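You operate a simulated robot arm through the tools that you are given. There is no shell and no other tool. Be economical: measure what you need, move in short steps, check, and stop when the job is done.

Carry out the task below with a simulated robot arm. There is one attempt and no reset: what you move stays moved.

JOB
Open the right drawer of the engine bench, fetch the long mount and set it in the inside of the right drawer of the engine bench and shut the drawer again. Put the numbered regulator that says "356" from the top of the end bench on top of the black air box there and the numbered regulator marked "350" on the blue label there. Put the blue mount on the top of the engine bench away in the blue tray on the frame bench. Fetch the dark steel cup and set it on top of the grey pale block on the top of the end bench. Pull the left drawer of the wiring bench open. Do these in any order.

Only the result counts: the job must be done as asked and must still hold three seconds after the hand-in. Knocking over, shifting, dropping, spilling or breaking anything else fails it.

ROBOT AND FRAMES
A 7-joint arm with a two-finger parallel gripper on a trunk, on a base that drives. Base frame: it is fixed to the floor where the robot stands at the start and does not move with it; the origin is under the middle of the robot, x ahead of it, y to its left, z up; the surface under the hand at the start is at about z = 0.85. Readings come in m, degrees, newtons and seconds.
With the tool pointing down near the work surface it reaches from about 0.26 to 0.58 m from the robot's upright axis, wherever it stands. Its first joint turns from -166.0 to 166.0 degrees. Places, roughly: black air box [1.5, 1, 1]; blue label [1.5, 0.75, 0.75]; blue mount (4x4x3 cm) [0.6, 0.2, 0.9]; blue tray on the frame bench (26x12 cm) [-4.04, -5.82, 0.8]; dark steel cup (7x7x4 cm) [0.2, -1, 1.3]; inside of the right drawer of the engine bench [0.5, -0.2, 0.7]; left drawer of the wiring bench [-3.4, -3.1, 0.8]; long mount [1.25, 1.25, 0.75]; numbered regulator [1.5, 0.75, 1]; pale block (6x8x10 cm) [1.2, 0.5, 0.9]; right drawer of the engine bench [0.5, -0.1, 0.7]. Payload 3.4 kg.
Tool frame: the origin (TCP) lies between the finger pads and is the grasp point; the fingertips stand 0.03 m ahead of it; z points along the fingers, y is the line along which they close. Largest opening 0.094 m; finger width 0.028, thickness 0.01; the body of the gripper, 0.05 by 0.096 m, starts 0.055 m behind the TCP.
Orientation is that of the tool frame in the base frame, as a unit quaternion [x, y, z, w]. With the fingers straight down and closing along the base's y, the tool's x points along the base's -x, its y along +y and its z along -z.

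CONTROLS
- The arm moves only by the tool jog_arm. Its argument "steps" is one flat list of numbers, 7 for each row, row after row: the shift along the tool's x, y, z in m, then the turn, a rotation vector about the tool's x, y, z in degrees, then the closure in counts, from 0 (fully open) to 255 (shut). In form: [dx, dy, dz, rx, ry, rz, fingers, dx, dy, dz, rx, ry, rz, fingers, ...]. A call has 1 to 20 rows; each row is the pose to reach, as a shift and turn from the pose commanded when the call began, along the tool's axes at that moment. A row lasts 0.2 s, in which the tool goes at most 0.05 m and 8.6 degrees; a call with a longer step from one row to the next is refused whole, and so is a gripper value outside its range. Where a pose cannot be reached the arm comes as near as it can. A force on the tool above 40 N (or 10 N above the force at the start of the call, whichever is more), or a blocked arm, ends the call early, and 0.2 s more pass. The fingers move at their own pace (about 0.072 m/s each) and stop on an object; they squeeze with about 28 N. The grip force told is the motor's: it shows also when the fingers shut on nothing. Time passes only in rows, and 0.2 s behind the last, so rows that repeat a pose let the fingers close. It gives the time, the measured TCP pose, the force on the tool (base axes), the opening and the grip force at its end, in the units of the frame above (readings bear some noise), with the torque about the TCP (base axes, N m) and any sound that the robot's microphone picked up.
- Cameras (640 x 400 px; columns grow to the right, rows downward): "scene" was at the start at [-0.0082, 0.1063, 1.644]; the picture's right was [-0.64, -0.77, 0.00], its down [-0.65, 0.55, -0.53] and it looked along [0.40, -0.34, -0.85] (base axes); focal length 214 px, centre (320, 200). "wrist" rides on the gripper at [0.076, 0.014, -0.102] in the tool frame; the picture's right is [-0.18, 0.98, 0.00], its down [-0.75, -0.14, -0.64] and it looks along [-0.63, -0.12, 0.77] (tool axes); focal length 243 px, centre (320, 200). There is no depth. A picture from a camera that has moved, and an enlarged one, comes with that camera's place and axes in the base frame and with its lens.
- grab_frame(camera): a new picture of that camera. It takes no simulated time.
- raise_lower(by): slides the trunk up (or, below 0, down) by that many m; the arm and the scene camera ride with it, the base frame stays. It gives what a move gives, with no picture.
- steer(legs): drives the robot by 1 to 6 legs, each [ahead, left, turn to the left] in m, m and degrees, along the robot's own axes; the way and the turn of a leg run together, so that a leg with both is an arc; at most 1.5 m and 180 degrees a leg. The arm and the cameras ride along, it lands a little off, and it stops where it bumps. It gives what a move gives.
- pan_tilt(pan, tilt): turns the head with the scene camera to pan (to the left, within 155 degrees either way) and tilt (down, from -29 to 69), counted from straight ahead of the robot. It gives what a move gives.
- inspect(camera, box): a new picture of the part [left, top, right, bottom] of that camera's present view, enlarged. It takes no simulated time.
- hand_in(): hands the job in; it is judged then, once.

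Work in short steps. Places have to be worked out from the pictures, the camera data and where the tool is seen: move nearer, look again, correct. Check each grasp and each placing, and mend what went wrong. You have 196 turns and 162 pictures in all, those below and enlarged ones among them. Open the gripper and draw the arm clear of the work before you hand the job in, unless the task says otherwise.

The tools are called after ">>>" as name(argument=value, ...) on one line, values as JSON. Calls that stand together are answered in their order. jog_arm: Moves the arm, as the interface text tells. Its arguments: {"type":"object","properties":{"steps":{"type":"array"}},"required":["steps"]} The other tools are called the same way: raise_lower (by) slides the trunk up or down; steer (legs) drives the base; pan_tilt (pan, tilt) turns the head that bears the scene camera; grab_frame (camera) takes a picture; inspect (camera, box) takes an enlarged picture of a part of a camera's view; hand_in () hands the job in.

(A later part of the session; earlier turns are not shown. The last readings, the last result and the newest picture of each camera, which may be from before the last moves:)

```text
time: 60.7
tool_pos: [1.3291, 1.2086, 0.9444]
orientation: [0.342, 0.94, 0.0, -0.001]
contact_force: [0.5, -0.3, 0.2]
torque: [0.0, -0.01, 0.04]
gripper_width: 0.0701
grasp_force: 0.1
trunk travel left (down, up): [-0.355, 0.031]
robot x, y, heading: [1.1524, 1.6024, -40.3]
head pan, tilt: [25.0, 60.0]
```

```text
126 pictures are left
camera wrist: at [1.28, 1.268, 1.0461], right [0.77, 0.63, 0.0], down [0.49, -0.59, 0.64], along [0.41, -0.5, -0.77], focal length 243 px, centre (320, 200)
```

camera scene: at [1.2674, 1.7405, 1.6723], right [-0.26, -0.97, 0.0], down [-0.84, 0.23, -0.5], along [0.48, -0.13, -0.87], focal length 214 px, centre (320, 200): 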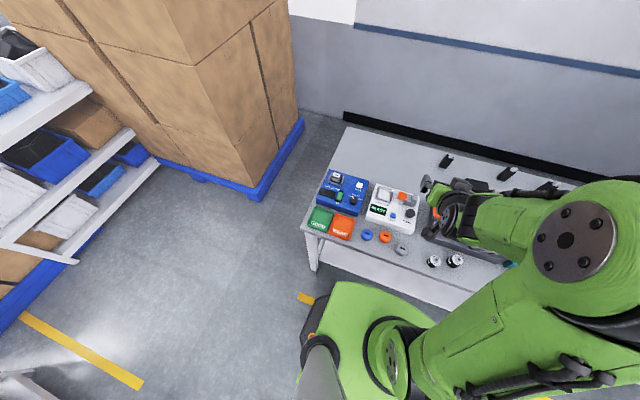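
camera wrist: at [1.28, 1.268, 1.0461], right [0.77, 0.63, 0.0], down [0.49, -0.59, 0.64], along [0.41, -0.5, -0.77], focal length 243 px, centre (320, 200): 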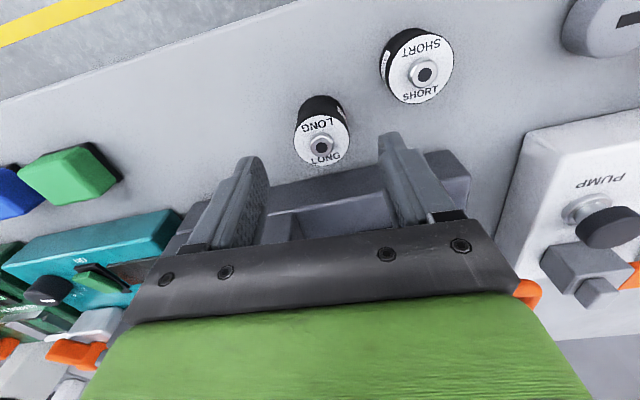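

Aligned. I descend to z ≈ 0.887 and close.

>>> jog_arm(steps=[0, 0, 0.03, 0, 0, 0, 65, 0, 0, 0.057, 0, 0, 0, 65, 0, 0, 0.057, 0, 0, 0, 200, 0, 0, 0.057, 0, 0, 0, 255, 0, 0, 0.057, 0, 0, 0, 255, 0, 0, 0.057, 0, 0, 0, 255, 0, 0, 0.02, 0, 0, 0, 255, 0, 0, -0.02, 0, 0, 0, 255, 0, 0, -0.06, 0, 0, 0, 255, 0, 0, -0.1, 0, 0, 0, 255])

>>> grab_frame(camera="wrist")

```text
time: 62.9
tool_pos: [1.3293, 1.2096, 1.0458]
orientation: [0.342, 0.94, -0.001, 0.0]
contact_force: [-0.3, -0.4, -0.7]
torque: [-0.01, 0.03, 0.0]
gripper_width: 0.0389
grasp_force: 27.8
trunk travel left (down, up): [-0.355, 0.031]
robot x, y, heading: [1.1502, 1.6064, -40.2]
head pan, tilt: [25.0, 60.0]
```

```text
125 pictures are left
camera wrist: at [1.2793, 1.2684, 1.1488], right [0.77, 0.63, 0.0], down [0.49, -0.59, 0.64], along [0.41, -0.5, -0.77], focal length 243 px, centre (320, 200)
```

wrist: 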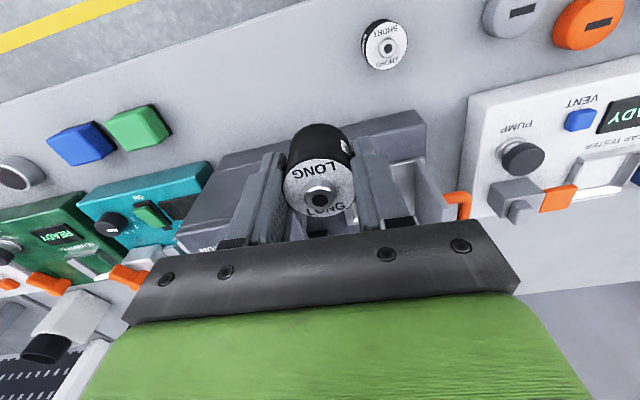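

LONG is in hand. I raise it, back up and drive right to the engine bench, where I'll park it on the free patch near [0.69, 0.10] while I open the drawer.

>>> jog_arm(steps=[0, 0, -0.05, 0, 0, 0, 255, 0, 0, -0.1, 0, 0, 0, 255, 0, 0, -0.15, 0, 0, 0, 255, 0, 0, -0.2, 0, 0, 0, 255, 0, 0, -0.25, 0, 0, 0, 255, 0, 0, -0.25, 0, 0, 0, 255])

>>> steer(legs=[[-0.12, 0, 0], [0, -1.45, 0], [0.1, 0, 0]])

>>> pan_tilt(pan=0, tilt=55)

>>> grab_frame(camera="scene")

```text
time: 64.3
tool_pos: [1.3302, 1.2056, 1.2966]
orientation: [0.344, 0.939, 0.0, -0.001]
contact_force: [0.6, -0.2, -0.7]
torque: [0.01, 0.01, 0.01]
gripper_width: 0.0389
grasp_force: 27.9
trunk travel left (down, up): [-0.355, 0.031]
robot x, y, heading: [1.1548, 1.6024, -40.2]
head pan, tilt: [25.0, 60.0]
```

```text
time: 73.0
tool_pos: [0.3658, 0.116, 1.2958]
orientation: [0.351, 0.936, -0.001, -0.001]
contact_force: [-0.1, -0.7, -1.6]
torque: [0.04, 0.03, -0.01]
gripper_width: 0.039
grasp_force: 27.8
trunk travel left (down, up): [-0.355, 0.031]
robot x, y, heading: [0.1975, 0.5202, -41.1]
head pan, tilt: [25.0, 60.0]
```

```text
time: 73.9
tool_pos: [0.366, 0.1183, 1.2961]
orientation: [0.351, 0.936, 0.001, 0.0]
contact_force: [-0.6, -0.4, -0.6]
torque: [0.03, 0.03, -0.01]
gripper_width: 0.0387
grasp_force: 27.8
trunk travel left (down, up): [-0.355, 0.031]
robot x, y, heading: [0.1952, 0.5166, -41.2]
head pan, tilt: [0.0, 55.0]
```

```text
124 pictures are left
camera scene: at [0.302, 0.6233, 1.6784], right [-0.66, -0.75, 0.0], down [-0.62, 0.54, -0.57], along [0.43, -0.38, -0.82], focal length 214 px, centre (320, 200)
```

scene: 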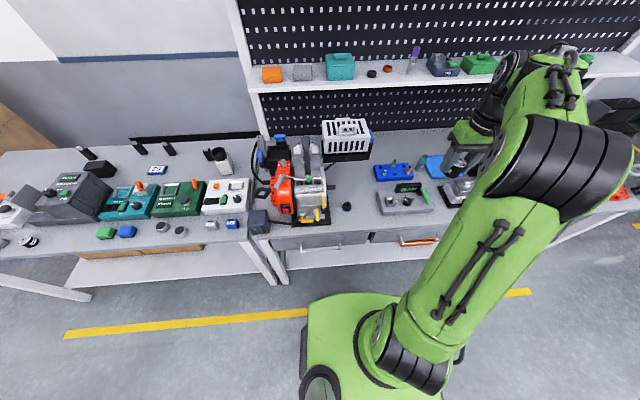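

The bench's front edge lies at n=0.27 with normal heading -36.5°. I straighten the robot by 4.5° and go ahead 0.1 m.

>>> steer(legs=[[0.1, 0, 0], [0, 0, 4.6]])

```text
time: 75.6
tool_pos: [0.4724, 0.066, 1.2967]
orientation: [0.314, 0.949, 0.0, -0.001]
contact_force: [0.8, -1.2, -0.9]
torque: [0.01, -0.02, -0.01]
gripper_width: 0.039
grasp_force: 28.1
trunk travel left (down, up): [-0.355, 0.031]
robot x, y, heading: [0.2704, 0.4511, -36.4]
head pan, tilt: [0.0, 55.0]
```

>>> jog_arm(steps=[-0.031, 0.031, 0, 0, 0, 0, 255, -0.062, 0.063, 0, 0, 0, 0, 255, -0.093, 0.094, 0, 0, 0, 0, 255, -0.124, 0.126, 0, 0, 0, 0, 255, -0.155, 0.157, 0, 0, 0, 0, 255, -0.155, 0.157, 0.05, 0, 0, 0, 255, -0.155, 0.157, 0.1, 0, 0, 0, 255, -0.155, 0.157, 0.15, 0, 0, 0, 255, -0.155, 0.157, 0.2, 0, 0, 0, 255, -0.155, 0.157, 0.25, 0, 0, 0, 255, -0.155, 0.157, 0.3, 0, 0, 0, 255, -0.155, 0.157, 0.3, 0, 0, 0, 255])

>>> grab_frame(camera="wrist")

```text
time: 77.3
tool_pos: [0.6926, 0.1013, 1.1862]
orientation: [0.314, 0.949, -0.006, 0.014]
contact_force: [-2.3, 3.7, 3.9]
torque: [-0.19, -0.13, 0.04]
gripper_width: 0.0394
grasp_force: 28.0
out of reach, approached as far as the arm can: row 5
trunk travel left (down, up): [-0.355, 0.031]
robot x, y, heading: [0.2671, 0.4523, -36.7]
head pan, tilt: [0.0, 55.0]
stopped in row 8: the force on the tool passed its limit at 101 N (the readings are from after the stop); the commanded pose is now the measured one
```

```text
123 pictures are left
camera wrist: at [0.636, 0.1598, 1.2861], right [0.73, 0.68, 0.0], down [0.51, -0.55, 0.66], along [0.45, -0.48, -0.75], focal length 243 px, centre (320, 200)
```

wrist: 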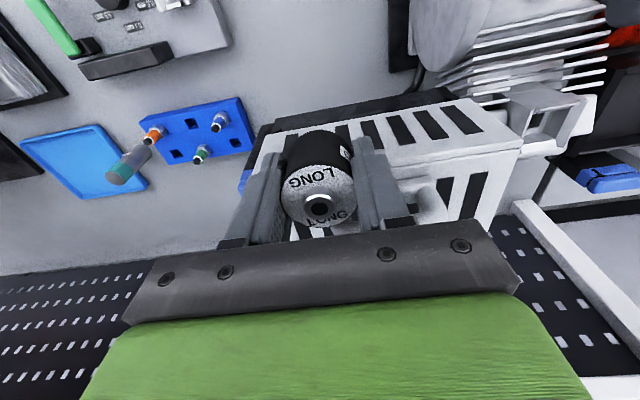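

I touched the white vented box, which overhangs that patch. I rise at once and check that it hasn't moved.

>>> jog_arm(steps=[0, 0, -0.04, 0, 0, 0, 255, 0, 0, -0.08, 0, 0, 0, 255, 0.04, 0, -0.1, 0, 0, 0, 255, 0.08, 0, -0.1, 0, 0, 0, 255, 0.12, 0, -0.1, 0, 0, 0, 255, 0.16, 0, -0.1, 0, 0, 0, 255, 0.16, 0, -0.1, 0, 0, 0, 255])

>>> grab_frame(camera="scene")

>>> grab_frame(camera="wrist")

```text
time: 78.9
tool_pos: [0.5641, 0.1964, 1.2777]
orientation: [0.314, 0.949, -0.005, 0.012]
contact_force: [0.4, -0.4, -0.4]
torque: [0.02, 0.03, -0.02]
gripper_width: 0.039
grasp_force: 28.0
trunk travel left (down, up): [-0.355, 0.031]
robot x, y, heading: [0.2709, 0.4518, -36.6]
head pan, tilt: [0.0, 55.0]
```

```text
122 pictures are left
camera scene: at [0.3706, 0.5642, 1.6783], right [-0.6, -0.8, 0.0], down [-0.66, 0.49, -0.57], along [0.46, -0.34, -0.82], focal length 214 px, centre (320, 200)
```

scene: 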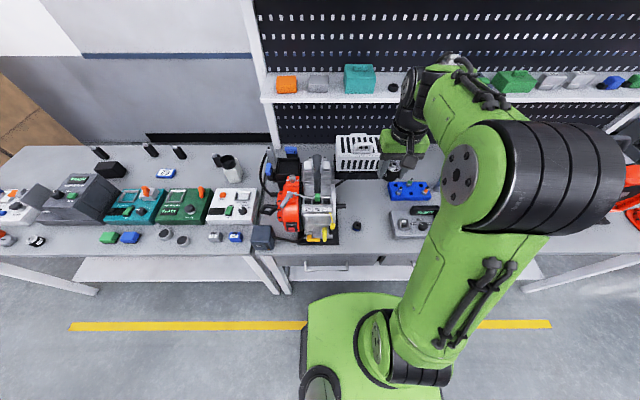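

```text
121 pictures are left
camera wrist: at [0.5087, 0.2544, 1.3786], right [0.73, 0.68, 0.0], down [0.51, -0.55, 0.66], along [0.45, -0.48, -0.75], focal length 243 px, centre (320, 200)
```

wrist: 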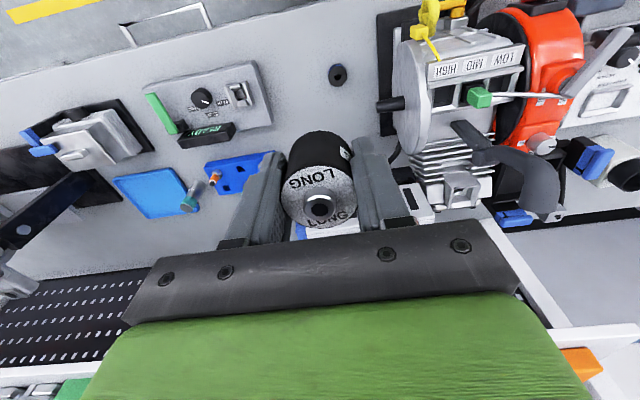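

>>> inspect(camera="scene", box=[310, 110, 470, 250])

>>> inspect(camera="wrist", box=[200, 0, 500, 240])

```text
2.86 times, centred on (390, 180) of scene
camera zoom: at [0.3706, 0.5642, 1.6783], right [-0.6, -0.8, 0.0], down [-0.66, 0.49, -0.57], along [0.46, -0.34, -0.82], focal length 613 px, centre (120, 257)
```

zoom: 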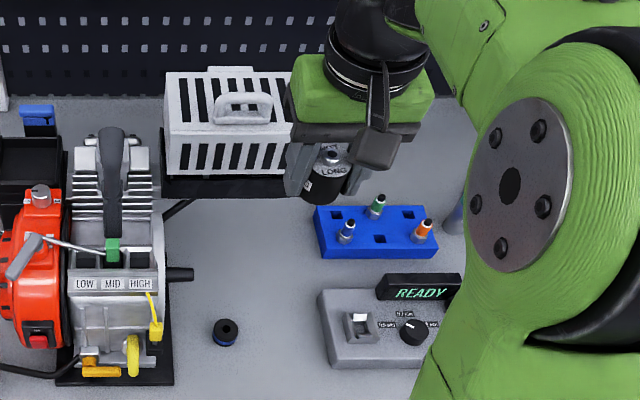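

```text
1.67 times, centred on (350, 120) of wrist
camera zoom: at [0.5087, 0.2544, 1.3786], right [0.73, 0.68, 0.0], down [0.51, -0.55, 0.66], along [0.45, -0.48, -0.75], focal length 404 px, centre (270, 333)
```

zoom: 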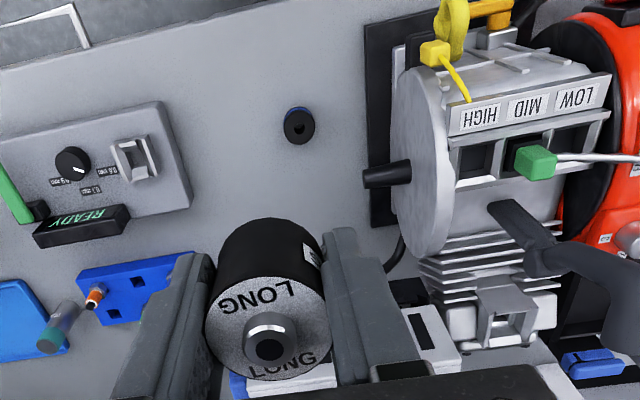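

The box handle triangulates to the same point before and after, so it has not moved. I'll park LONG at [0.56, 0.116] instead, between the blue mount and the READY device.

>>> jog_arm(steps=[-0.022, -0.034, 0, 0, 0.8, 0, 255, -0.044, -0.067, 0, 0, 1.5, 0, 255, -0.044, -0.067, 0.05, 0, 1.5, 0, 255, -0.044, -0.067, 0.1, 0, 1.5, 0, 255, -0.044, -0.067, 0.15, 0, 1.5, 0, 255, -0.044, -0.067, 0.2, 0, 1.5, 0, 255, -0.044, -0.067, 0.25, 0, 1.5, 0, 255, -0.044, -0.067, 0.3, 0, 1.5, 0, 255, -0.044, -0.067, 0.3, 0, 1.5, 0, 255])

>>> grab_frame(camera="wrist")

```text
time: 80.9
tool_pos: [0.5659, 0.1127, 0.9804]
orientation: [0.314, 0.949, -0.001, 0.001]
contact_force: [0.1, 0.5, -0.4]
torque: [-0.01, 0.02, 0.03]
gripper_width: 0.039
grasp_force: 27.4
trunk travel left (down, up): [-0.355, 0.031]
robot x, y, heading: [0.2695, 0.4534, -36.5]
head pan, tilt: [0.0, 55.0]
```

```text
118 pictures are left
camera wrist: at [0.5124, 0.1686, 1.0826], right [0.73, 0.68, 0.0], down [0.52, -0.56, 0.64], along [0.44, -0.47, -0.77], focal length 243 px, centre (320, 200)
```

wrist: 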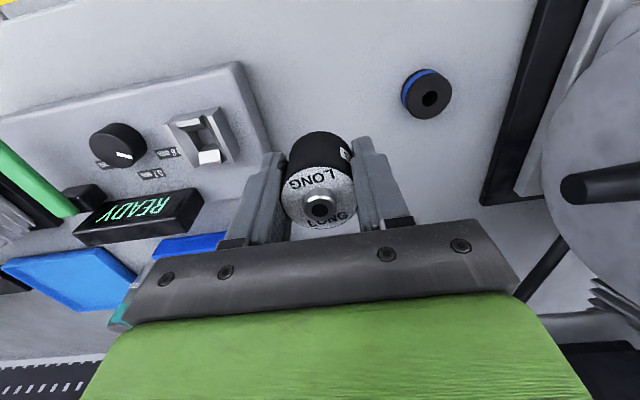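

Clear patch below. I lower to contact in small steps.

>>> jog_arm(steps=[0, 0.008, 0.045, 0, 0, 0, 255, 0, 0.008, 0.075, 0, 0, 0, 255, 0, 0.008, 0.08, 0, 0, 0, 255, 0, 0.008, 0.084, 0, 0, 0, 255, 0, 0.008, 0.088, 0, 0, 0, 255, 0, 0.008, 0.09, 0, 0, 0, 255])

```text
time: 82.3
tool_pos: [0.5688, 0.1179, 0.8915]
orientation: [0.315, 0.949, -0.001, 0.0]
contact_force: [-0.4, 0.4, -0.9]
torque: [0.02, -0.01, 0.01]
gripper_width: 0.0391
grasp_force: 27.8
trunk travel left (down, up): [-0.355, 0.031]
robot x, y, heading: [0.2684, 0.4504, -36.7]
head pan, tilt: [0.0, 55.0]
```

>>> jog_arm(steps=[0, 0, 0.003, 0, 0, 0, 255, 0, 0, 0.006, 0, 0, 0, 255, 0, 0, 0.008, 0, 0, 0, 255])

```text
time: 83.1
tool_pos: [0.568, 0.1185, 0.8833]
orientation: [0.314, 0.949, 0.0, 0.0]
contact_force: [-0.5, 0.1, 0.2]
torque: [-0.03, -0.02, 0.03]
gripper_width: 0.0391
grasp_force: 27.7
trunk travel left (down, up): [-0.355, 0.031]
robot x, y, heading: [0.27, 0.4527, -36.3]
head pan, tilt: [0.0, 55.0]
```

No contact yet; the mount was pushed up a little in the grip. I go on by 1–2 mm steps.

>>> jog_arm(steps=[0, 0, 0.002, 0, 0, 0, 255, 0, 0, 0.003, 0, 0, 0, 255, 0, 0, 0.004, 0, 0, 0, 255])

>>> grab_frame(camera="wrist")

```text
time: 83.9
tool_pos: [0.5687, 0.1187, 0.8801]
orientation: [0.314, 0.949, -0.003, 0.002]
contact_force: [-0.1, 0.0, 23.7]
torque: [0.25, 0.3, -0.04]
gripper_width: 0.0391
grasp_force: 27.9
trunk travel left (down, up): [-0.355, 0.031]
robot x, y, heading: [0.2692, 0.4518, -36.5]
head pan, tilt: [0.0, 55.0]
```

```text
117 pictures are left
camera wrist: at [0.5154, 0.1749, 0.9821], right [0.73, 0.68, 0.0], down [0.52, -0.56, 0.65], along [0.44, -0.48, -0.76], focal length 243 px, centre (320, 200)
```

wrist: 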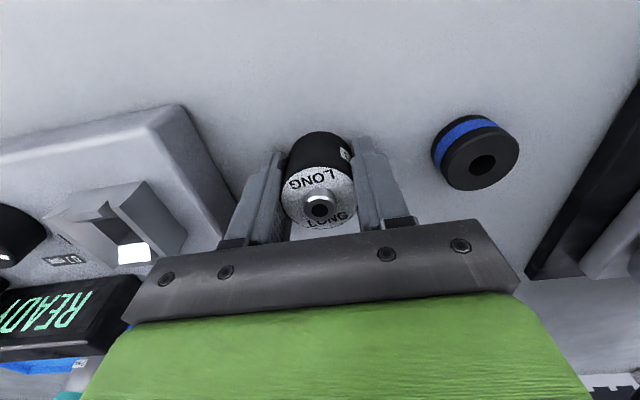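

Firm contact at z=0.880. I release with a limited opening and rise.

>>> jog_arm(steps=[0, 0, -0.001, 0, 0, 0, 150, 0, 0, -0.001, 0, 0, 0, 80, 0, 0, -0.001, 0, 0, 0, 70, 0, 0, -0.001, 0, 0, 0, 70, 0, 0, -0.04, 0, 0, 0, 70, 0, 0, -0.08, 0, 0, 0, 70, 0, 0, -0.12, 0, 0, 0, 70, 0, 0, -0.16, 0, 0, 0, 70, 0, 0, -0.2, 0, 0, 0, 70, 0, 0, -0.2, 0, 0, 0, 70])

>>> grab_frame(camera="wrist")

```text
time: 86.1
tool_pos: [0.5697, 0.1171, 1.0787]
orientation: [0.314, 0.949, -0.001, 0.0]
contact_force: [-0.5, -1.0, -0.8]
torque: [-0.01, -0.02, -0.03]
gripper_width: 0.0683
grasp_force: 0.1
trunk travel left (down, up): [-0.355, 0.031]
robot x, y, heading: [0.2694, 0.4521, -36.3]
head pan, tilt: [0.0, 55.0]
```

```text
116 pictures are left
camera wrist: at [0.5157, 0.1739, 1.1805], right [0.73, 0.68, 0.0], down [0.52, -0.56, 0.64], along [0.43, -0.47, -0.77], focal length 243 px, centre (320, 200)
```

wrist: 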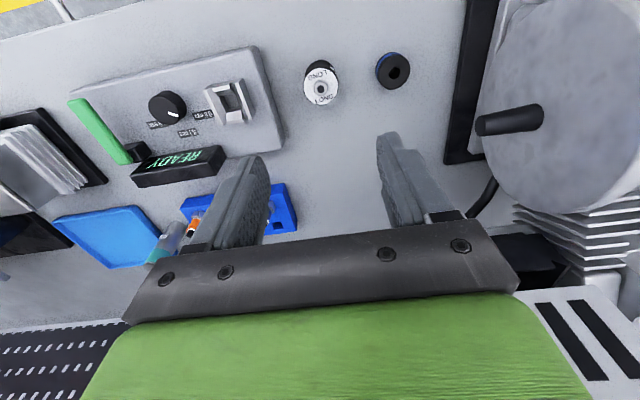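

LONG is parked upright. Now I back off 0.4 m and move right 0.35 m to face the right drawer, and look at its handle.

>>> steer(legs=[[-0.4, 0, 0], [0, -0.35, 0]])

>>> pan_tilt(pan=10, tilt=52)

>>> grab_frame(camera="scene")

>>> grab_frame(camera="wrist")

```text
time: 90.5
tool_pos: [0.0421, 0.0684, 1.079]
orientation: [0.315, 0.949, -0.001, 0.0]
contact_force: [-1.2, -0.3, -0.1]
torque: [0.0, -0.03, 0.01]
gripper_width: 0.0683
grasp_force: 0.0
trunk travel left (down, up): [-0.355, 0.031]
robot x, y, heading: [-0.2593, 0.4061, -36.6]
head pan, tilt: [0.0, 55.0]
```

```text
time: 91.2
tool_pos: [0.0415, 0.0699, 1.079]
orientation: [0.315, 0.949, -0.001, -0.001]
contact_force: [-0.2, 0.0, -0.4]
torque: [-0.02, 0.03, 0.0]
gripper_width: 0.0682
grasp_force: 0.0
trunk travel left (down, up): [-0.355, 0.031]
robot x, y, heading: [-0.2565, 0.4046, -36.9]
head pan, tilt: [10.0, 52.0]
```

```text
115 pictures are left
camera scene: at [-0.1481, 0.5277, 1.6822], right [-0.45, -0.89, 0.0], down [-0.7, 0.35, -0.62], along [0.55, -0.28, -0.79], focal length 214 px, centre (320, 200)
```

scene: 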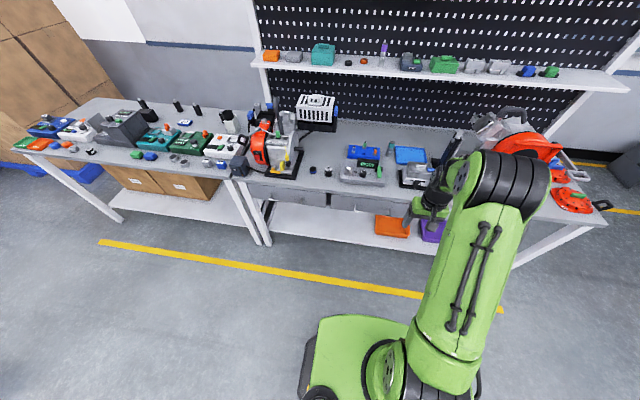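

```text
114 pictures are left
camera wrist: at [-0.0121, 0.1266, 1.1803], right [0.74, 0.68, 0.0], down [0.52, -0.56, 0.64], along [0.43, -0.47, -0.77], focal length 243 px, centre (320, 200)
```

wrist: 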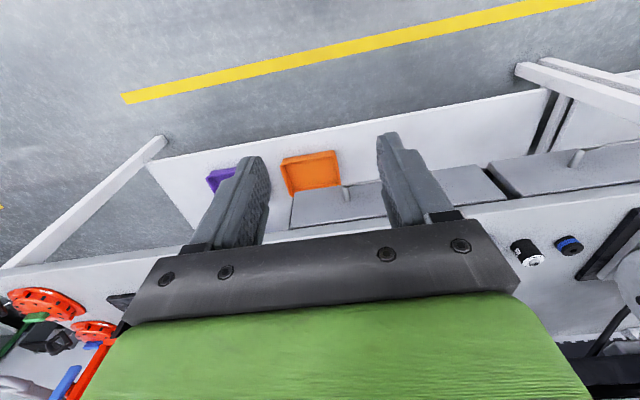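

>>> inspect(camera="scene", box=[310, 170, 438, 250])

>>> inspect(camera="wrist", box=[260, 120, 640, 260])

```text
5.00 times, centred on (374, 210) of scene
camera zoom: at [-0.1481, 0.5277, 1.6822], right [-0.45, -0.89, 0.0], down [-0.7, 0.35, -0.62], along [0.55, -0.28, -0.79], focal length 1072 px, centre (50, 150)
```

zoom: 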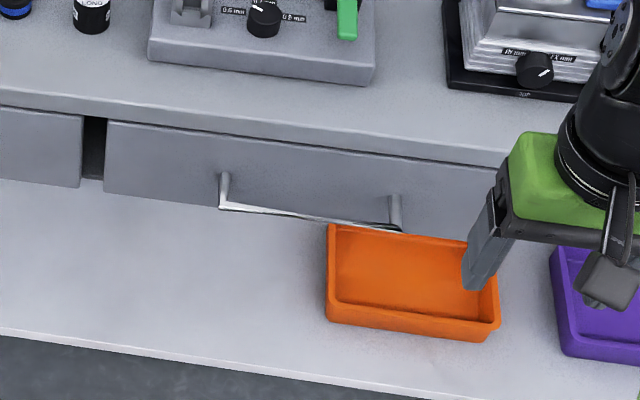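

```text
1.68 times, centred on (450, 190) of wrist
camera zoom: at [-0.0121, 0.1266, 1.1803], right [0.74, 0.68, 0.0], down [0.52, -0.56, 0.64], along [0.43, -0.47, -0.77], focal length 409 px, centre (101, 217)
```

zoom: 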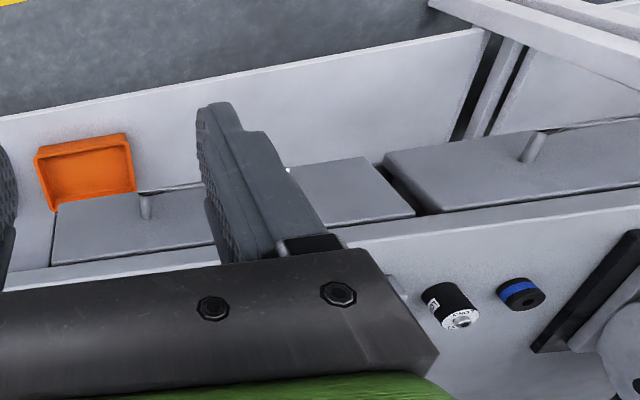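

Triangulation puts the handle bar from [0.357, 0.067] to [0.242, -0.084] at z≈0.744, centred straight ahead of me. I level the tool to point forward, then roll it so the fingers close vertically.

>>> jog_arm(steps=[0.005, 0.008, 0, 0, -8.2, 0, 0, 0.01, 0.016, 0, 0, -16.4, 0, 0, 0.015, 0.024, 0, 0, -24.6, 0, 0, 0.02, 0.032, 0, 0, -32.8, 0, 0, 0.025, 0.04, 0, 0, -41, 0, 0, 0.03, 0.048, 0, 0, -49.2, 0, 0, 0.035, 0.056, 0, 0, -57.4, 0, 0, 0.04, 0.064, 0, 0, -65.6, 0, 0, 0.045, 0.072, 0, 0, -73.8, 0, 0, 0.05, 0.08, 0, 0, -82, 0, 0, 0.05, 0.088, 0, 0, -90, 0, 0, 0.05, 0.088, 0, 0, -90, 0, 0])

>>> jog_arm(steps=[0, 0, 0, 0, 0, 8.2, 0, 0, 0, 0, 0, 0, 16.4, 0, 0, 0, 0, 0, 0, 24.6, 0, 0, 0, 0, 0, 0, 32.8, 0, 0, 0, 0, 0, 0, 41, 0, 0, 0, 0, 0, 0, 49.2, 0, 0, 0, 0, 0, 0, 57.4, 0, 0, 0, 0, 0, 0, 65.6, 0, 0, 0, 0, 0, 0, 73.8, 0, 0, 0, 0, 0, 0, 82, 0, 0, 0, 0, 0, 0, 90, 0, 0, 0, 0, 0, 0, 90, 0])

>>> raise_lower(by=-0.33)

>>> grab_frame(camera="wrist")

>>> grab_frame(camera="scene")

```text
time: 93.8
tool_pos: [0.0701, 0.1467, 1.0696]
orientation: [0.224, 0.673, -0.224, 0.668]
contact_force: [0.4, 1.5, 0.5]
torque: [-0.01, -0.01, -0.03]
gripper_width: 0.0941
grasp_force: 0.0
out of reach, approached as far as the arm can: row 7, 8, 9, 10, 11, 12
trunk travel left (down, up): [-0.355, 0.031]
robot x, y, heading: [-0.2582, 0.4058, -36.8]
head pan, tilt: [10.0, 52.0]
```

```text
time: 96.4
tool_pos: [0.0705, 0.1464, 1.067]
orientation: [0.632, 0.316, 0.316, 0.633]
contact_force: [-0.1, -0.7, -0.2]
torque: [0.01, -0.01, 0.02]
gripper_width: 0.0941
grasp_force: 0.1
trunk travel left (down, up): [-0.355, 0.031]
robot x, y, heading: [-0.2589, 0.4021, -36.6]
head pan, tilt: [10.0, 52.0]
```

```text
time: 99.6
tool_pos: [0.0701, 0.1471, 0.7363]
orientation: [0.632, 0.317, 0.317, 0.632]
contact_force: [-0.2, 0.2, 0.9]
torque: [0.0, 0.02, 0.0]
gripper_width: 0.094
grasp_force: 0.1
trunk travel left (down, up): [-0.025, 0.361]
robot x, y, heading: [-0.2559, 0.4049, -36.8]
head pan, tilt: [10.0, 52.0]
```

```text
111 pictures are left
camera wrist: at [0.0326, 0.2682, 0.7504], right [-0.11, -0.15, 0.98], down [-0.97, -0.22, -0.14], along [0.24, -0.96, -0.12], focal length 243 px, centre (320, 200)
```

wrist: 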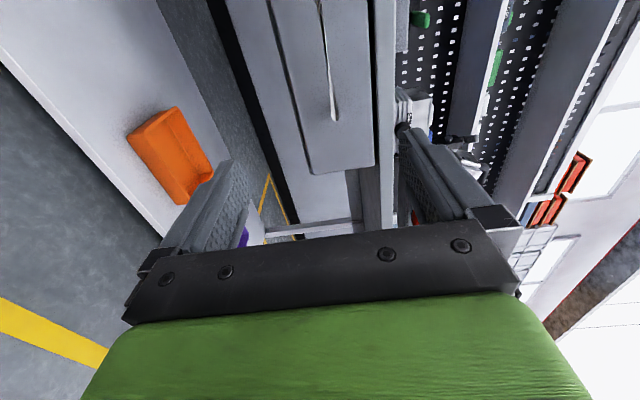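

```text
110 pictures are left
camera scene: at [-0.1482, 0.5277, 1.3513], right [-0.45, -0.89, 0.0], down [-0.7, 0.35, -0.62], along [0.55, -0.28, -0.79], focal length 214 px, centre (320, 200)
```

scene: 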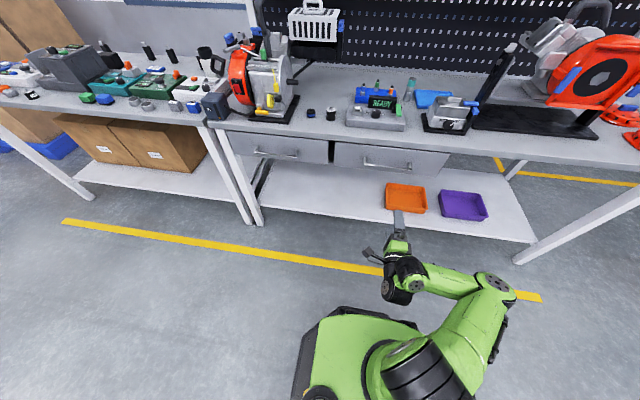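

Now the tool points forward with vertical closing. I zoom the scene view for a sharper handle fix.

>>> inspect(camera="scene", box=[330, 130, 458, 210])

```text
5.00 times, centred on (394, 170) of scene
camera zoom: at [-0.1482, 0.5277, 1.3513], right [-0.45, -0.89, 0.0], down [-0.7, 0.35, -0.62], along [0.55, -0.28, -0.79], focal length 1072 px, centre (-50, 350)
```

zoom: 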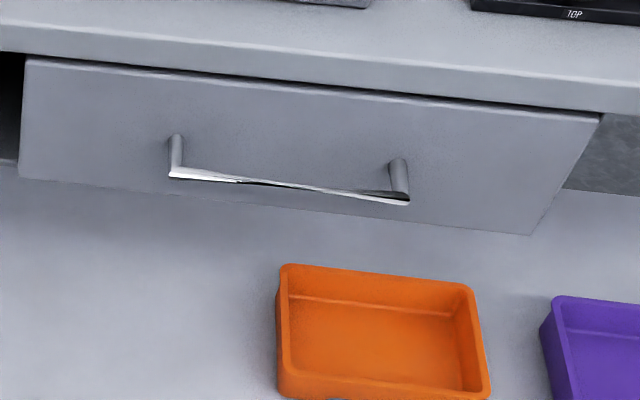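

Bar centre ≈ [0.295, -0.003, 0.75]. I advance 0.2 m with small height correction and look again.

>>> jog_arm(steps=[0.002, 0.003, 0.045, 0, 0, 0, 0, 0.004, 0.006, 0.09, 0, 0, 0, 0, 0.006, 0.01, 0.135, 0, 0, 0, 0, 0.01, 0.014, 0.18, 0, 0, 0, 0, 0.01, 0.014, 0.2, 0, 0, 0, 0, 0.01, 0.014, 0.2, 0, 0, 0, 0])

>>> grab_frame(camera="wrist")

>>> inspect(camera="scene", box=[330, 130, 458, 210])

```text
time: 101.0
tool_pos: [0.2364, 0.0342, 0.7516]
orientation: [0.632, 0.316, 0.316, 0.633]
contact_force: [-0.5, 0.4, 0.5]
torque: [0.03, 0.0, 0.01]
gripper_width: 0.0939
grasp_force: 0.0
trunk travel left (down, up): [-0.025, 0.361]
robot x, y, heading: [-0.2525, 0.4024, -36.8]
head pan, tilt: [10.0, 52.0]
```

```text
108 pictures are left
camera wrist: at [0.1994, 0.1566, 0.7647], right [-0.11, -0.15, 0.98], down [-0.97, -0.22, -0.14], along [0.24, -0.96, -0.12], focal length 243 px, centre (320, 200)
```

wrist: 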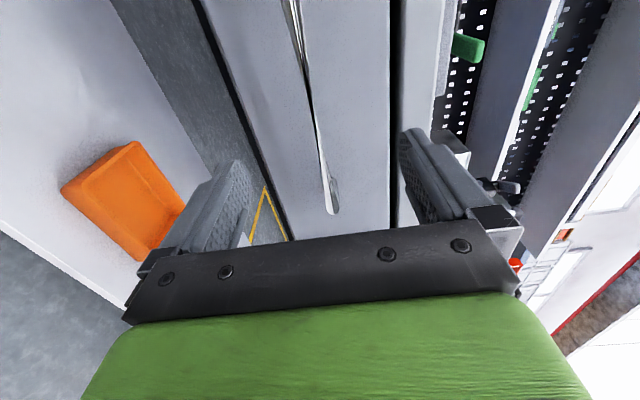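

```text
5.00 times, centred on (394, 170) of scene
camera zoom: at [-0.1482, 0.5276, 1.3513], right [-0.45, -0.89, 0.0], down [-0.7, 0.35, -0.62], along [0.55, -0.28, -0.79], focal length 1072 px, centre (-50, 350)
```

zoom: 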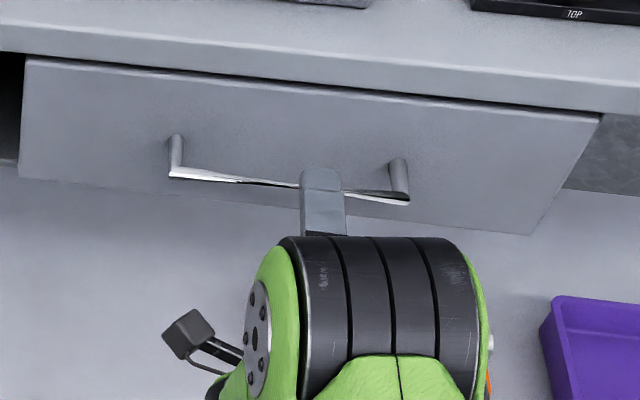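

The bar runs between the fingers. I advance 5.5 cm and close on it.

>>> jog_arm(steps=[0, 0, 0.03, 0, 0, 0, 0, 0, 0, 0.055, 0, 0, 0, 0, 0, 0, 0.055, 0, 0, 0, 150, 0, 0, 0.055, 0, 0, 0, 255, 0, 0, 0.055, 0, 0, 0, 255, 0, 0, 0.055, 0, 0, 0, 255, 0, 0, 0.055, 0, 0, 0, 255, 0, 0, 0.055, 0, 0, 0, 255])

>>> grab_frame(camera="wrist")

```text
time: 102.8
tool_pos: [0.2802, 0.0014, 0.7491]
orientation: [0.634, 0.318, 0.315, 0.631]
contact_force: [-1.7, 1.6, -8.4]
torque: [0.24, 0.04, 0.04]
gripper_width: 0.0138
grasp_force: 45.1
trunk travel left (down, up): [-0.025, 0.361]
robot x, y, heading: [-0.2559, 0.4034, -36.7]
head pan, tilt: [10.0, 52.0]
```

```text
106 pictures are left
camera wrist: at [0.243, 0.1229, 0.7629], right [-0.11, -0.15, 0.98], down [-0.97, -0.22, -0.14], along [0.24, -0.96, -0.12], focal length 243 px, centre (320, 200)
```

wrist: 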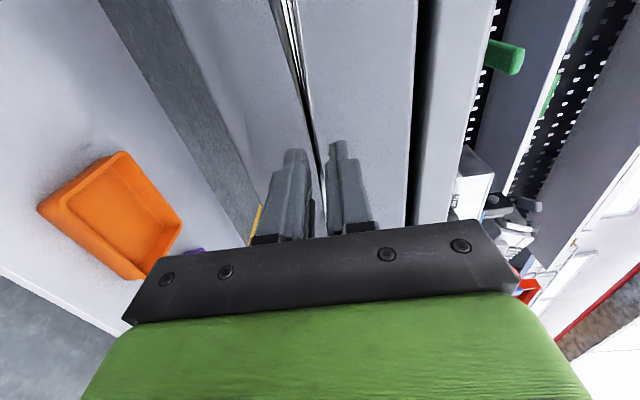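

Bar gripped. I pull the arm back gradually.

>>> jog_arm(steps=[0, 0, -0.015, 0, 0, 0, 255, 0, 0, -0.03, 0, 0, 0, 255, 0, 0, -0.05, 0, 0, 0, 255, 0, 0, -0.07, 0, 0, 0, 255, 0, 0, -0.09, 0, 0, 0, 255, 0, 0, -0.11, 0, 0, 0, 255, 0, 0, -0.13, 0, 0, 0, 255, 0, 0, -0.15, 0, 0, 0, 255, 0, 0, -0.17, 0, 0, 0, 255, 0, 0, -0.17, 0, 0, 0, 255])

>>> grab_frame(camera="scene")

```text
time: 105.0
tool_pos: [0.1422, 0.1008, 0.7489]
orientation: [0.633, 0.317, 0.314, 0.632]
contact_force: [-10.0, -11.2, -16.3]
torque: [0.26, 0.24, -1.29]
gripper_width: 0.0138
grasp_force: 44.3
trunk travel left (down, up): [-0.025, 0.361]
robot x, y, heading: [-0.2572, 0.4054, -37.0]
head pan, tilt: [10.0, 52.0]
```

```text
105 pictures are left
camera scene: at [-0.148, 0.5251, 1.3515], right [-0.45, -0.89, 0.0], down [-0.7, 0.36, -0.61], along [0.55, -0.28, -0.79], focal length 214 px, centre (320, 200)
```

scene: 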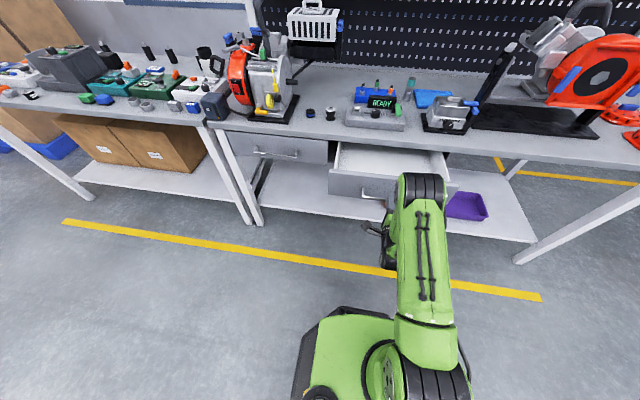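

The drawer is out 17 cm. I pull a further 6 cm with the base.

>>> steer(legs=[[-0.06, 0, 0]])

>>> jog_arm(steps=[0, 0, 0, 0, 0, 0, 150, 0, 0, 0, 0, 0, 0, 0, 0, 0, 0, 0, 0, 0, 0, 0, 0, 0, 0, 0, 0, 0, 0, 0, -0.04, 0, 0, 0, 0, 0, 0, -0.08, 0, 0, 0, 0, 0, 0, -0.08, 0, 0, 0, 0])

>>> grab_frame(camera="scene")

```text
time: 106.0
tool_pos: [0.0944, 0.1364, 0.7485]
orientation: [0.633, 0.317, 0.316, 0.632]
contact_force: [-17.0, -19.1, -17.3]
torque: [0.2, 0.35, -0.78]
gripper_width: 0.0138
grasp_force: 44.9
trunk travel left (down, up): [-0.025, 0.361]
robot x, y, heading: [-0.3049, 0.4366, -36.9]
head pan, tilt: [10.0, 52.0]
```

```text
time: 107.6
tool_pos: [0.0634, 0.1641, 0.7482]
orientation: [0.632, 0.318, 0.314, 0.633]
contact_force: [-0.2, -0.1, -0.1]
torque: [0.04, -0.03, -0.01]
gripper_width: 0.0941
grasp_force: 0.1
out of reach, approached as far as the arm can: row 6, 7
trunk travel left (down, up): [-0.025, 0.361]
robot x, y, heading: [-0.3029, 0.4404, -36.5]
head pan, tilt: [10.0, 52.0]
```

```text
104 pictures are left
camera scene: at [-0.196, 0.5633, 1.3513], right [-0.45, -0.89, 0.0], down [-0.7, 0.35, -0.62], along [0.55, -0.28, -0.79], focal length 214 px, centre (320, 200)
```

scene: 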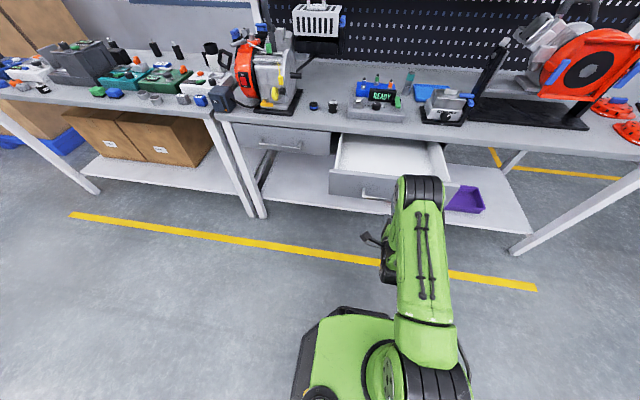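

The drawer is open about 23 cm and released. I back off, raise the trunk, turn the tool down again and move left of the drawer toward LONG.

>>> steer(legs=[[-0.1, 0, 0], [0, 0.45, 0]])

>>> raise_lower(by=0.33)

>>> jog_arm(steps=[0, 0, 0, 0, 0, -8.2, 0, 0, 0, 0, 0, 0, -16.4, 0, 0, 0, 0, 0, 0, -24.6, 0, 0, 0, 0, 0, 0, -32.8, 0, 0, 0, 0, 0, 0, -41, 0, 0, 0, 0, 0, 0, -49.2, 0, 0, 0, 0, 0, 0, -57.4, 0, 0, 0, 0, 0, 0, -65.6, 0, 0, 0, 0, 0, 0, -73.8, 0, 0, 0, 0, 0, 0, -82, 0, 0, 0, 0, 0, 0, -90, 0, 0, 0, 0, 0, 0, -90, 0])

>>> jog_arm(steps=[-0.005, 0, 0, 0, 8.2, 0, 0, -0.01, 0, 0, 0, 16.4, 0, 0, -0.02, 0, 0, 0, 24.6, 0, 0, -0.03, 0, 0, 0, 32.8, 0, 0, -0.04, 0, 0, 0, 41, 0, 0, -0.05, 0, 0, 0, 49.2, 0, 0, -0.06, 0, 0, 0, 57.4, 0, 0, -0.07, 0, 0, 0, 65.6, 0, 0, -0.08, 0, 0, 0, 73.8, 0, 0, -0.09, 0, 0, 0, 82, 0, 0, -0.1, 0, 0, 0, 90, 0, 0, -0.1, 0, 0, 0, 90, 0, 0])

```text
time: 111.1
tool_pos: [0.2505, 0.5807, 0.7496]
orientation: [0.632, 0.318, 0.314, 0.633]
contact_force: [0.4, -0.1, -0.3]
torque: [0.01, -0.01, 0.01]
gripper_width: 0.0939
grasp_force: 0.0
trunk travel left (down, up): [-0.025, 0.361]
robot x, y, heading: [-0.1177, 0.8582, -36.7]
head pan, tilt: [10.0, 52.0]
```

```text
time: 114.3
tool_pos: [0.2504, 0.581, 1.0806]
orientation: [0.633, 0.317, 0.315, 0.632]
contact_force: [0.2, -0.7, -0.7]
torque: [-0.03, 0.0, 0.0]
gripper_width: 0.094
grasp_force: 0.1
trunk travel left (down, up): [-0.355, 0.031]
robot x, y, heading: [-0.1203, 0.8636, -36.9]
head pan, tilt: [10.0, 52.0]
```

```text
time: 116.9
tool_pos: [0.2515, 0.5809, 1.0809]
orientation: [0.224, 0.671, -0.226, 0.67]
contact_force: [-0.7, -0.8, 0.5]
torque: [0.0, -0.03, -0.02]
gripper_width: 0.094
grasp_force: 0.0
trunk travel left (down, up): [-0.355, 0.031]
robot x, y, heading: [-0.1175, 0.8554, -36.8]
head pan, tilt: [10.0, 52.0]
```

```text
time: 119.5
tool_pos: [0.2515, 0.5818, 1.1803]
orientation: [0.317, 0.948, -0.002, -0.002]
contact_force: [0.3, -0.5, 0.6]
torque: [0.0, -0.06, -0.01]
gripper_width: 0.0938
grasp_force: 0.1
trunk travel left (down, up): [-0.355, 0.031]
robot x, y, heading: [-0.1158, 0.8553, -36.7]
head pan, tilt: [10.0, 52.0]
```

I shift the arm right so it clears the engine, then drive ahead so that it lands above LONG.

>>> jog_arm(steps=[0, -0.04, 0, 0, 0, 0, 70, 0, -0.08, 0, 0, 0, 0, 70, 0, -0.12, 0, 0, 0, 0, 70, 0, -0.16, 0, 0, 0, 0, 70, 0, -0.188, 0, 0, 0, 0, 70, 0, -0.188, 0, 0, 0, 0, 70])

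>>> steer(legs=[[0.52, 0, 0]])

>>> grab_frame(camera="wrist")

```text
time: 120.9
tool_pos: [0.1398, 0.4316, 1.1808]
orientation: [0.317, 0.948, -0.001, -0.001]
contact_force: [-0.5, -0.6, 0.5]
torque: [-0.03, 0.0, 0.0]
gripper_width: 0.0683
grasp_force: 0.0
trunk travel left (down, up): [-0.355, 0.031]
robot x, y, heading: [-0.1166, 0.8548, -36.9]
head pan, tilt: [10.0, 52.0]
```

```text
time: 123.9
tool_pos: [0.5527, 0.1231, 1.1814]
orientation: [0.316, 0.949, -0.002, -0.001]
contact_force: [-1.2, -0.2, -0.1]
torque: [0.06, -0.03, 0.0]
gripper_width: 0.0682
grasp_force: 0.1
trunk travel left (down, up): [-0.355, 0.031]
robot x, y, heading: [0.2969, 0.5491, -36.5]
head pan, tilt: [10.0, 52.0]
```

```text
103 pictures are left
camera wrist: at [0.501, 0.1785, 1.2829], right [0.74, 0.68, 0.0], down [0.52, -0.56, 0.64], along [0.43, -0.47, -0.77], focal length 243 px, centre (320, 200)
```

wrist: 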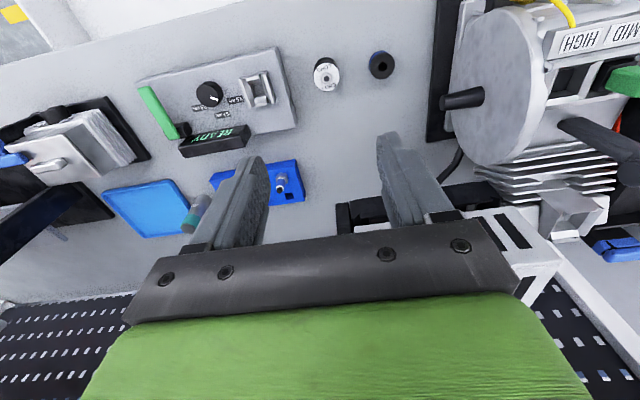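

LONG is at about [0.567, 0.120]; I move above it, descend and grip.

>>> jog_arm(steps=[-0.013, 0.006, 0.045, 0, 0, 0, 70, -0.013, 0.006, 0.09, 0, 0, 0, 70, -0.013, 0.006, 0.135, 0, 0, 0, 70, -0.013, 0.006, 0.18, 0, 0, 0, 70, -0.013, 0.006, 0.225, 0, 0, 0, 70, -0.013, 0.006, 0.225, 0, 0, 0, 70])

>>> grab_frame(camera="wrist")

```text
time: 125.3
tool_pos: [0.5667, 0.118, 0.9558]
orientation: [0.316, 0.949, -0.001, -0.002]
contact_force: [-1.7, 0.5, 0.3]
torque: [-0.03, 0.0, 0.0]
gripper_width: 0.0683
grasp_force: 0.0
trunk travel left (down, up): [-0.355, 0.031]
robot x, y, heading: [0.2958, 0.5469, -36.7]
head pan, tilt: [10.0, 52.0]
```

```text
102 pictures are left
camera wrist: at [0.5144, 0.1751, 1.058], right [0.74, 0.68, 0.0], down [0.52, -0.56, 0.64], along [0.43, -0.47, -0.77], focal length 243 px, centre (320, 200)
```

wrist: 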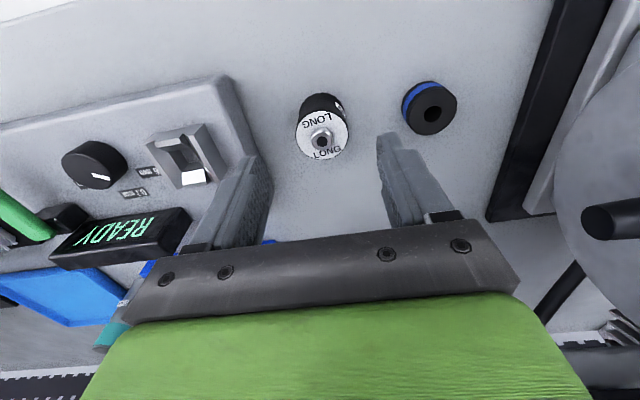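

>>> jog_arm(steps=[0, 0, 0.035, 0, 0, 0, 70, 0, 0, 0.07, 0, 0, 0, 70, 0, 0, 0.07, 0, 0, 0, 200, 0, 0, 0.07, 0, 0, 0, 255, 0, 0, 0.07, 0, 0, 0, 255, 0, 0, 0.07, 0, 0, 0, 255, 0, 0, 0.03, 0, 0, 0, 255, 0, 0, -0.01, 0, 0, 0, 255, 0, 0, -0.05, 0, 0, 0, 255, 0, 0, -0.09, 0, 0, 0, 255])

>>> pan_tilt(pan=-10, tilt=65)

>>> grab_frame(camera="scene")

>>> grab_frame(camera="wrist")

```text
time: 127.5
tool_pos: [0.5662, 0.1195, 1.0474]
orientation: [0.316, 0.949, -0.002, -0.002]
contact_force: [-0.1, -0.1, -1.6]
torque: [-0.01, -0.02, -0.03]
gripper_width: 0.0396
grasp_force: 28.4
trunk travel left (down, up): [-0.355, 0.031]
robot x, y, heading: [0.2936, 0.5484, -36.6]
head pan, tilt: [10.0, 52.0]
```

```text
time: 128.4
tool_pos: [0.5659, 0.1186, 1.0451]
orientation: [0.316, 0.949, -0.002, -0.001]
contact_force: [0.4, 0.2, 0.1]
torque: [0.01, -0.01, 0.04]
gripper_width: 0.0396
grasp_force: 28.4
trunk travel left (down, up): [-0.355, 0.031]
robot x, y, heading: [0.2979, 0.5498, -36.8]
head pan, tilt: [-10.0, 65.0]
```

```text
101 pictures are left
camera scene: at [0.3807, 0.6613, 1.6668], right [-0.73, -0.69, 0.0], down [-0.62, 0.66, -0.42], along [0.29, -0.31, -0.91], focal length 214 px, centre (320, 200)
```

scene: 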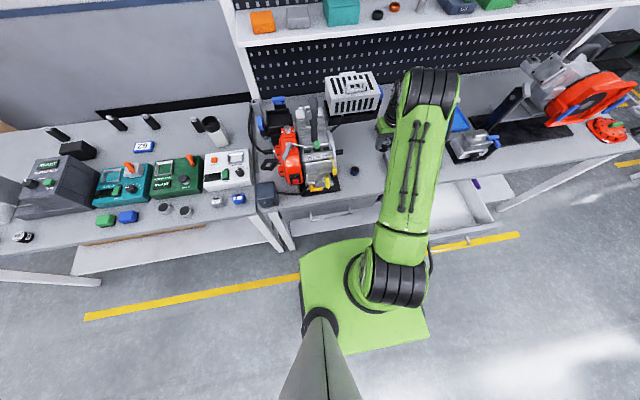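

```text
100 pictures are left
camera wrist: at [0.5134, 0.1759, 1.1473], right [0.74, 0.68, 0.0], down [0.52, -0.56, 0.64], along [0.43, -0.47, -0.77], focal length 243 px, centre (320, 200)
```

wrist: 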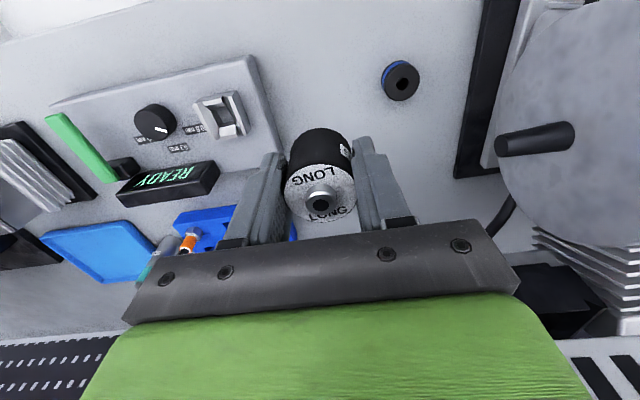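

LONG in hand again. I swing it over the open drawer, target about [0.24, 0.07].

>>> jog_arm(steps=[0.033, -0.0334, 0, 0, 0, 0, 255, 0.066, -0.0668, 0, 0, 0, 0, 255, 0.1, -0.1, 0, 0, 0, 0, 255, 0.133, -0.1335, 0, 0, 0, 0, 255, 0.166, -0.167, 0, 0, 0, 0, 255, 0.2, -0.2, 0, 0, 0, 0, 255, 0.232, -0.2337, 0, 0, 0, 0, 255, 0.232, -0.2337, 0, 0, 0, 0, 255])

>>> grab_frame(camera="wrist")

>>> pan_tilt(pan=-45, tilt=65)

>>> grab_frame(camera="scene")

```text
time: 130.2
tool_pos: [0.2418, 0.0699, 1.0479]
orientation: [0.316, 0.949, -0.001, -0.002]
contact_force: [1.3, -0.7, -1.1]
torque: [0.06, 0.0, -0.03]
gripper_width: 0.0397
grasp_force: 27.8
trunk travel left (down, up): [-0.355, 0.031]
robot x, y, heading: [0.297, 0.5477, -36.5]
head pan, tilt: [-10.0, 65.0]
```

```text
99 pictures are left
camera wrist: at [0.1889, 0.1268, 1.1492], right [0.74, 0.68, 0.0], down [0.52, -0.56, 0.64], along [0.43, -0.47, -0.77], focal length 243 px, centre (320, 200)
```

wrist: 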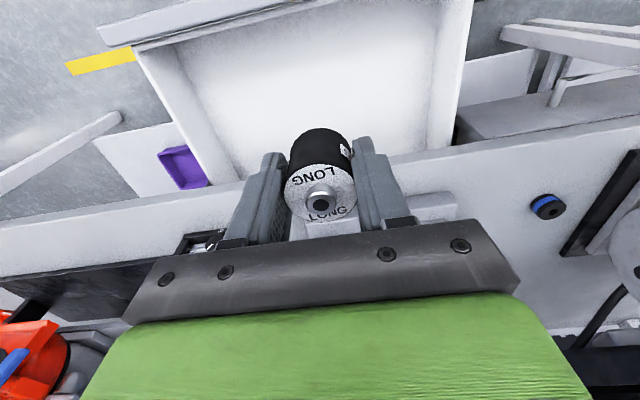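

```text
time: 131.2
tool_pos: [0.2422, 0.0697, 1.0473]
orientation: [0.316, 0.949, -0.001, -0.002]
contact_force: [0.0, -0.2, -1.3]
torque: [0.01, 0.01, 0.01]
gripper_width: 0.0395
grasp_force: 28.0
trunk travel left (down, up): [-0.355, 0.031]
robot x, y, heading: [0.2969, 0.5522, -36.7]
head pan, tilt: [-45.0, 65.0]
```

```text
98 pictures are left
camera scene: at [0.3477, 0.6453, 1.6668], right [-0.99, -0.15, 0.0], down [-0.13, 0.9, -0.42], along [0.06, -0.42, -0.91], focal length 214 px, centre (320, 200)
```

scene: 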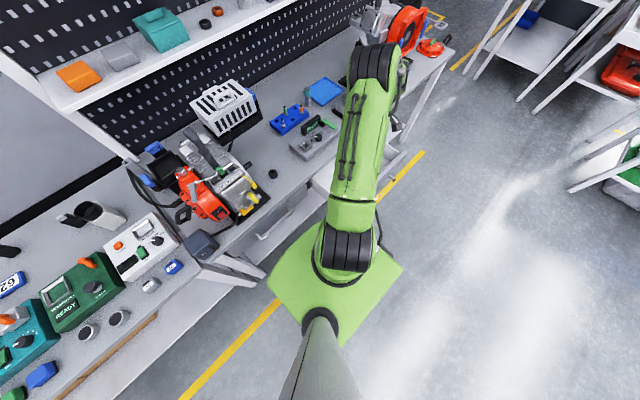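

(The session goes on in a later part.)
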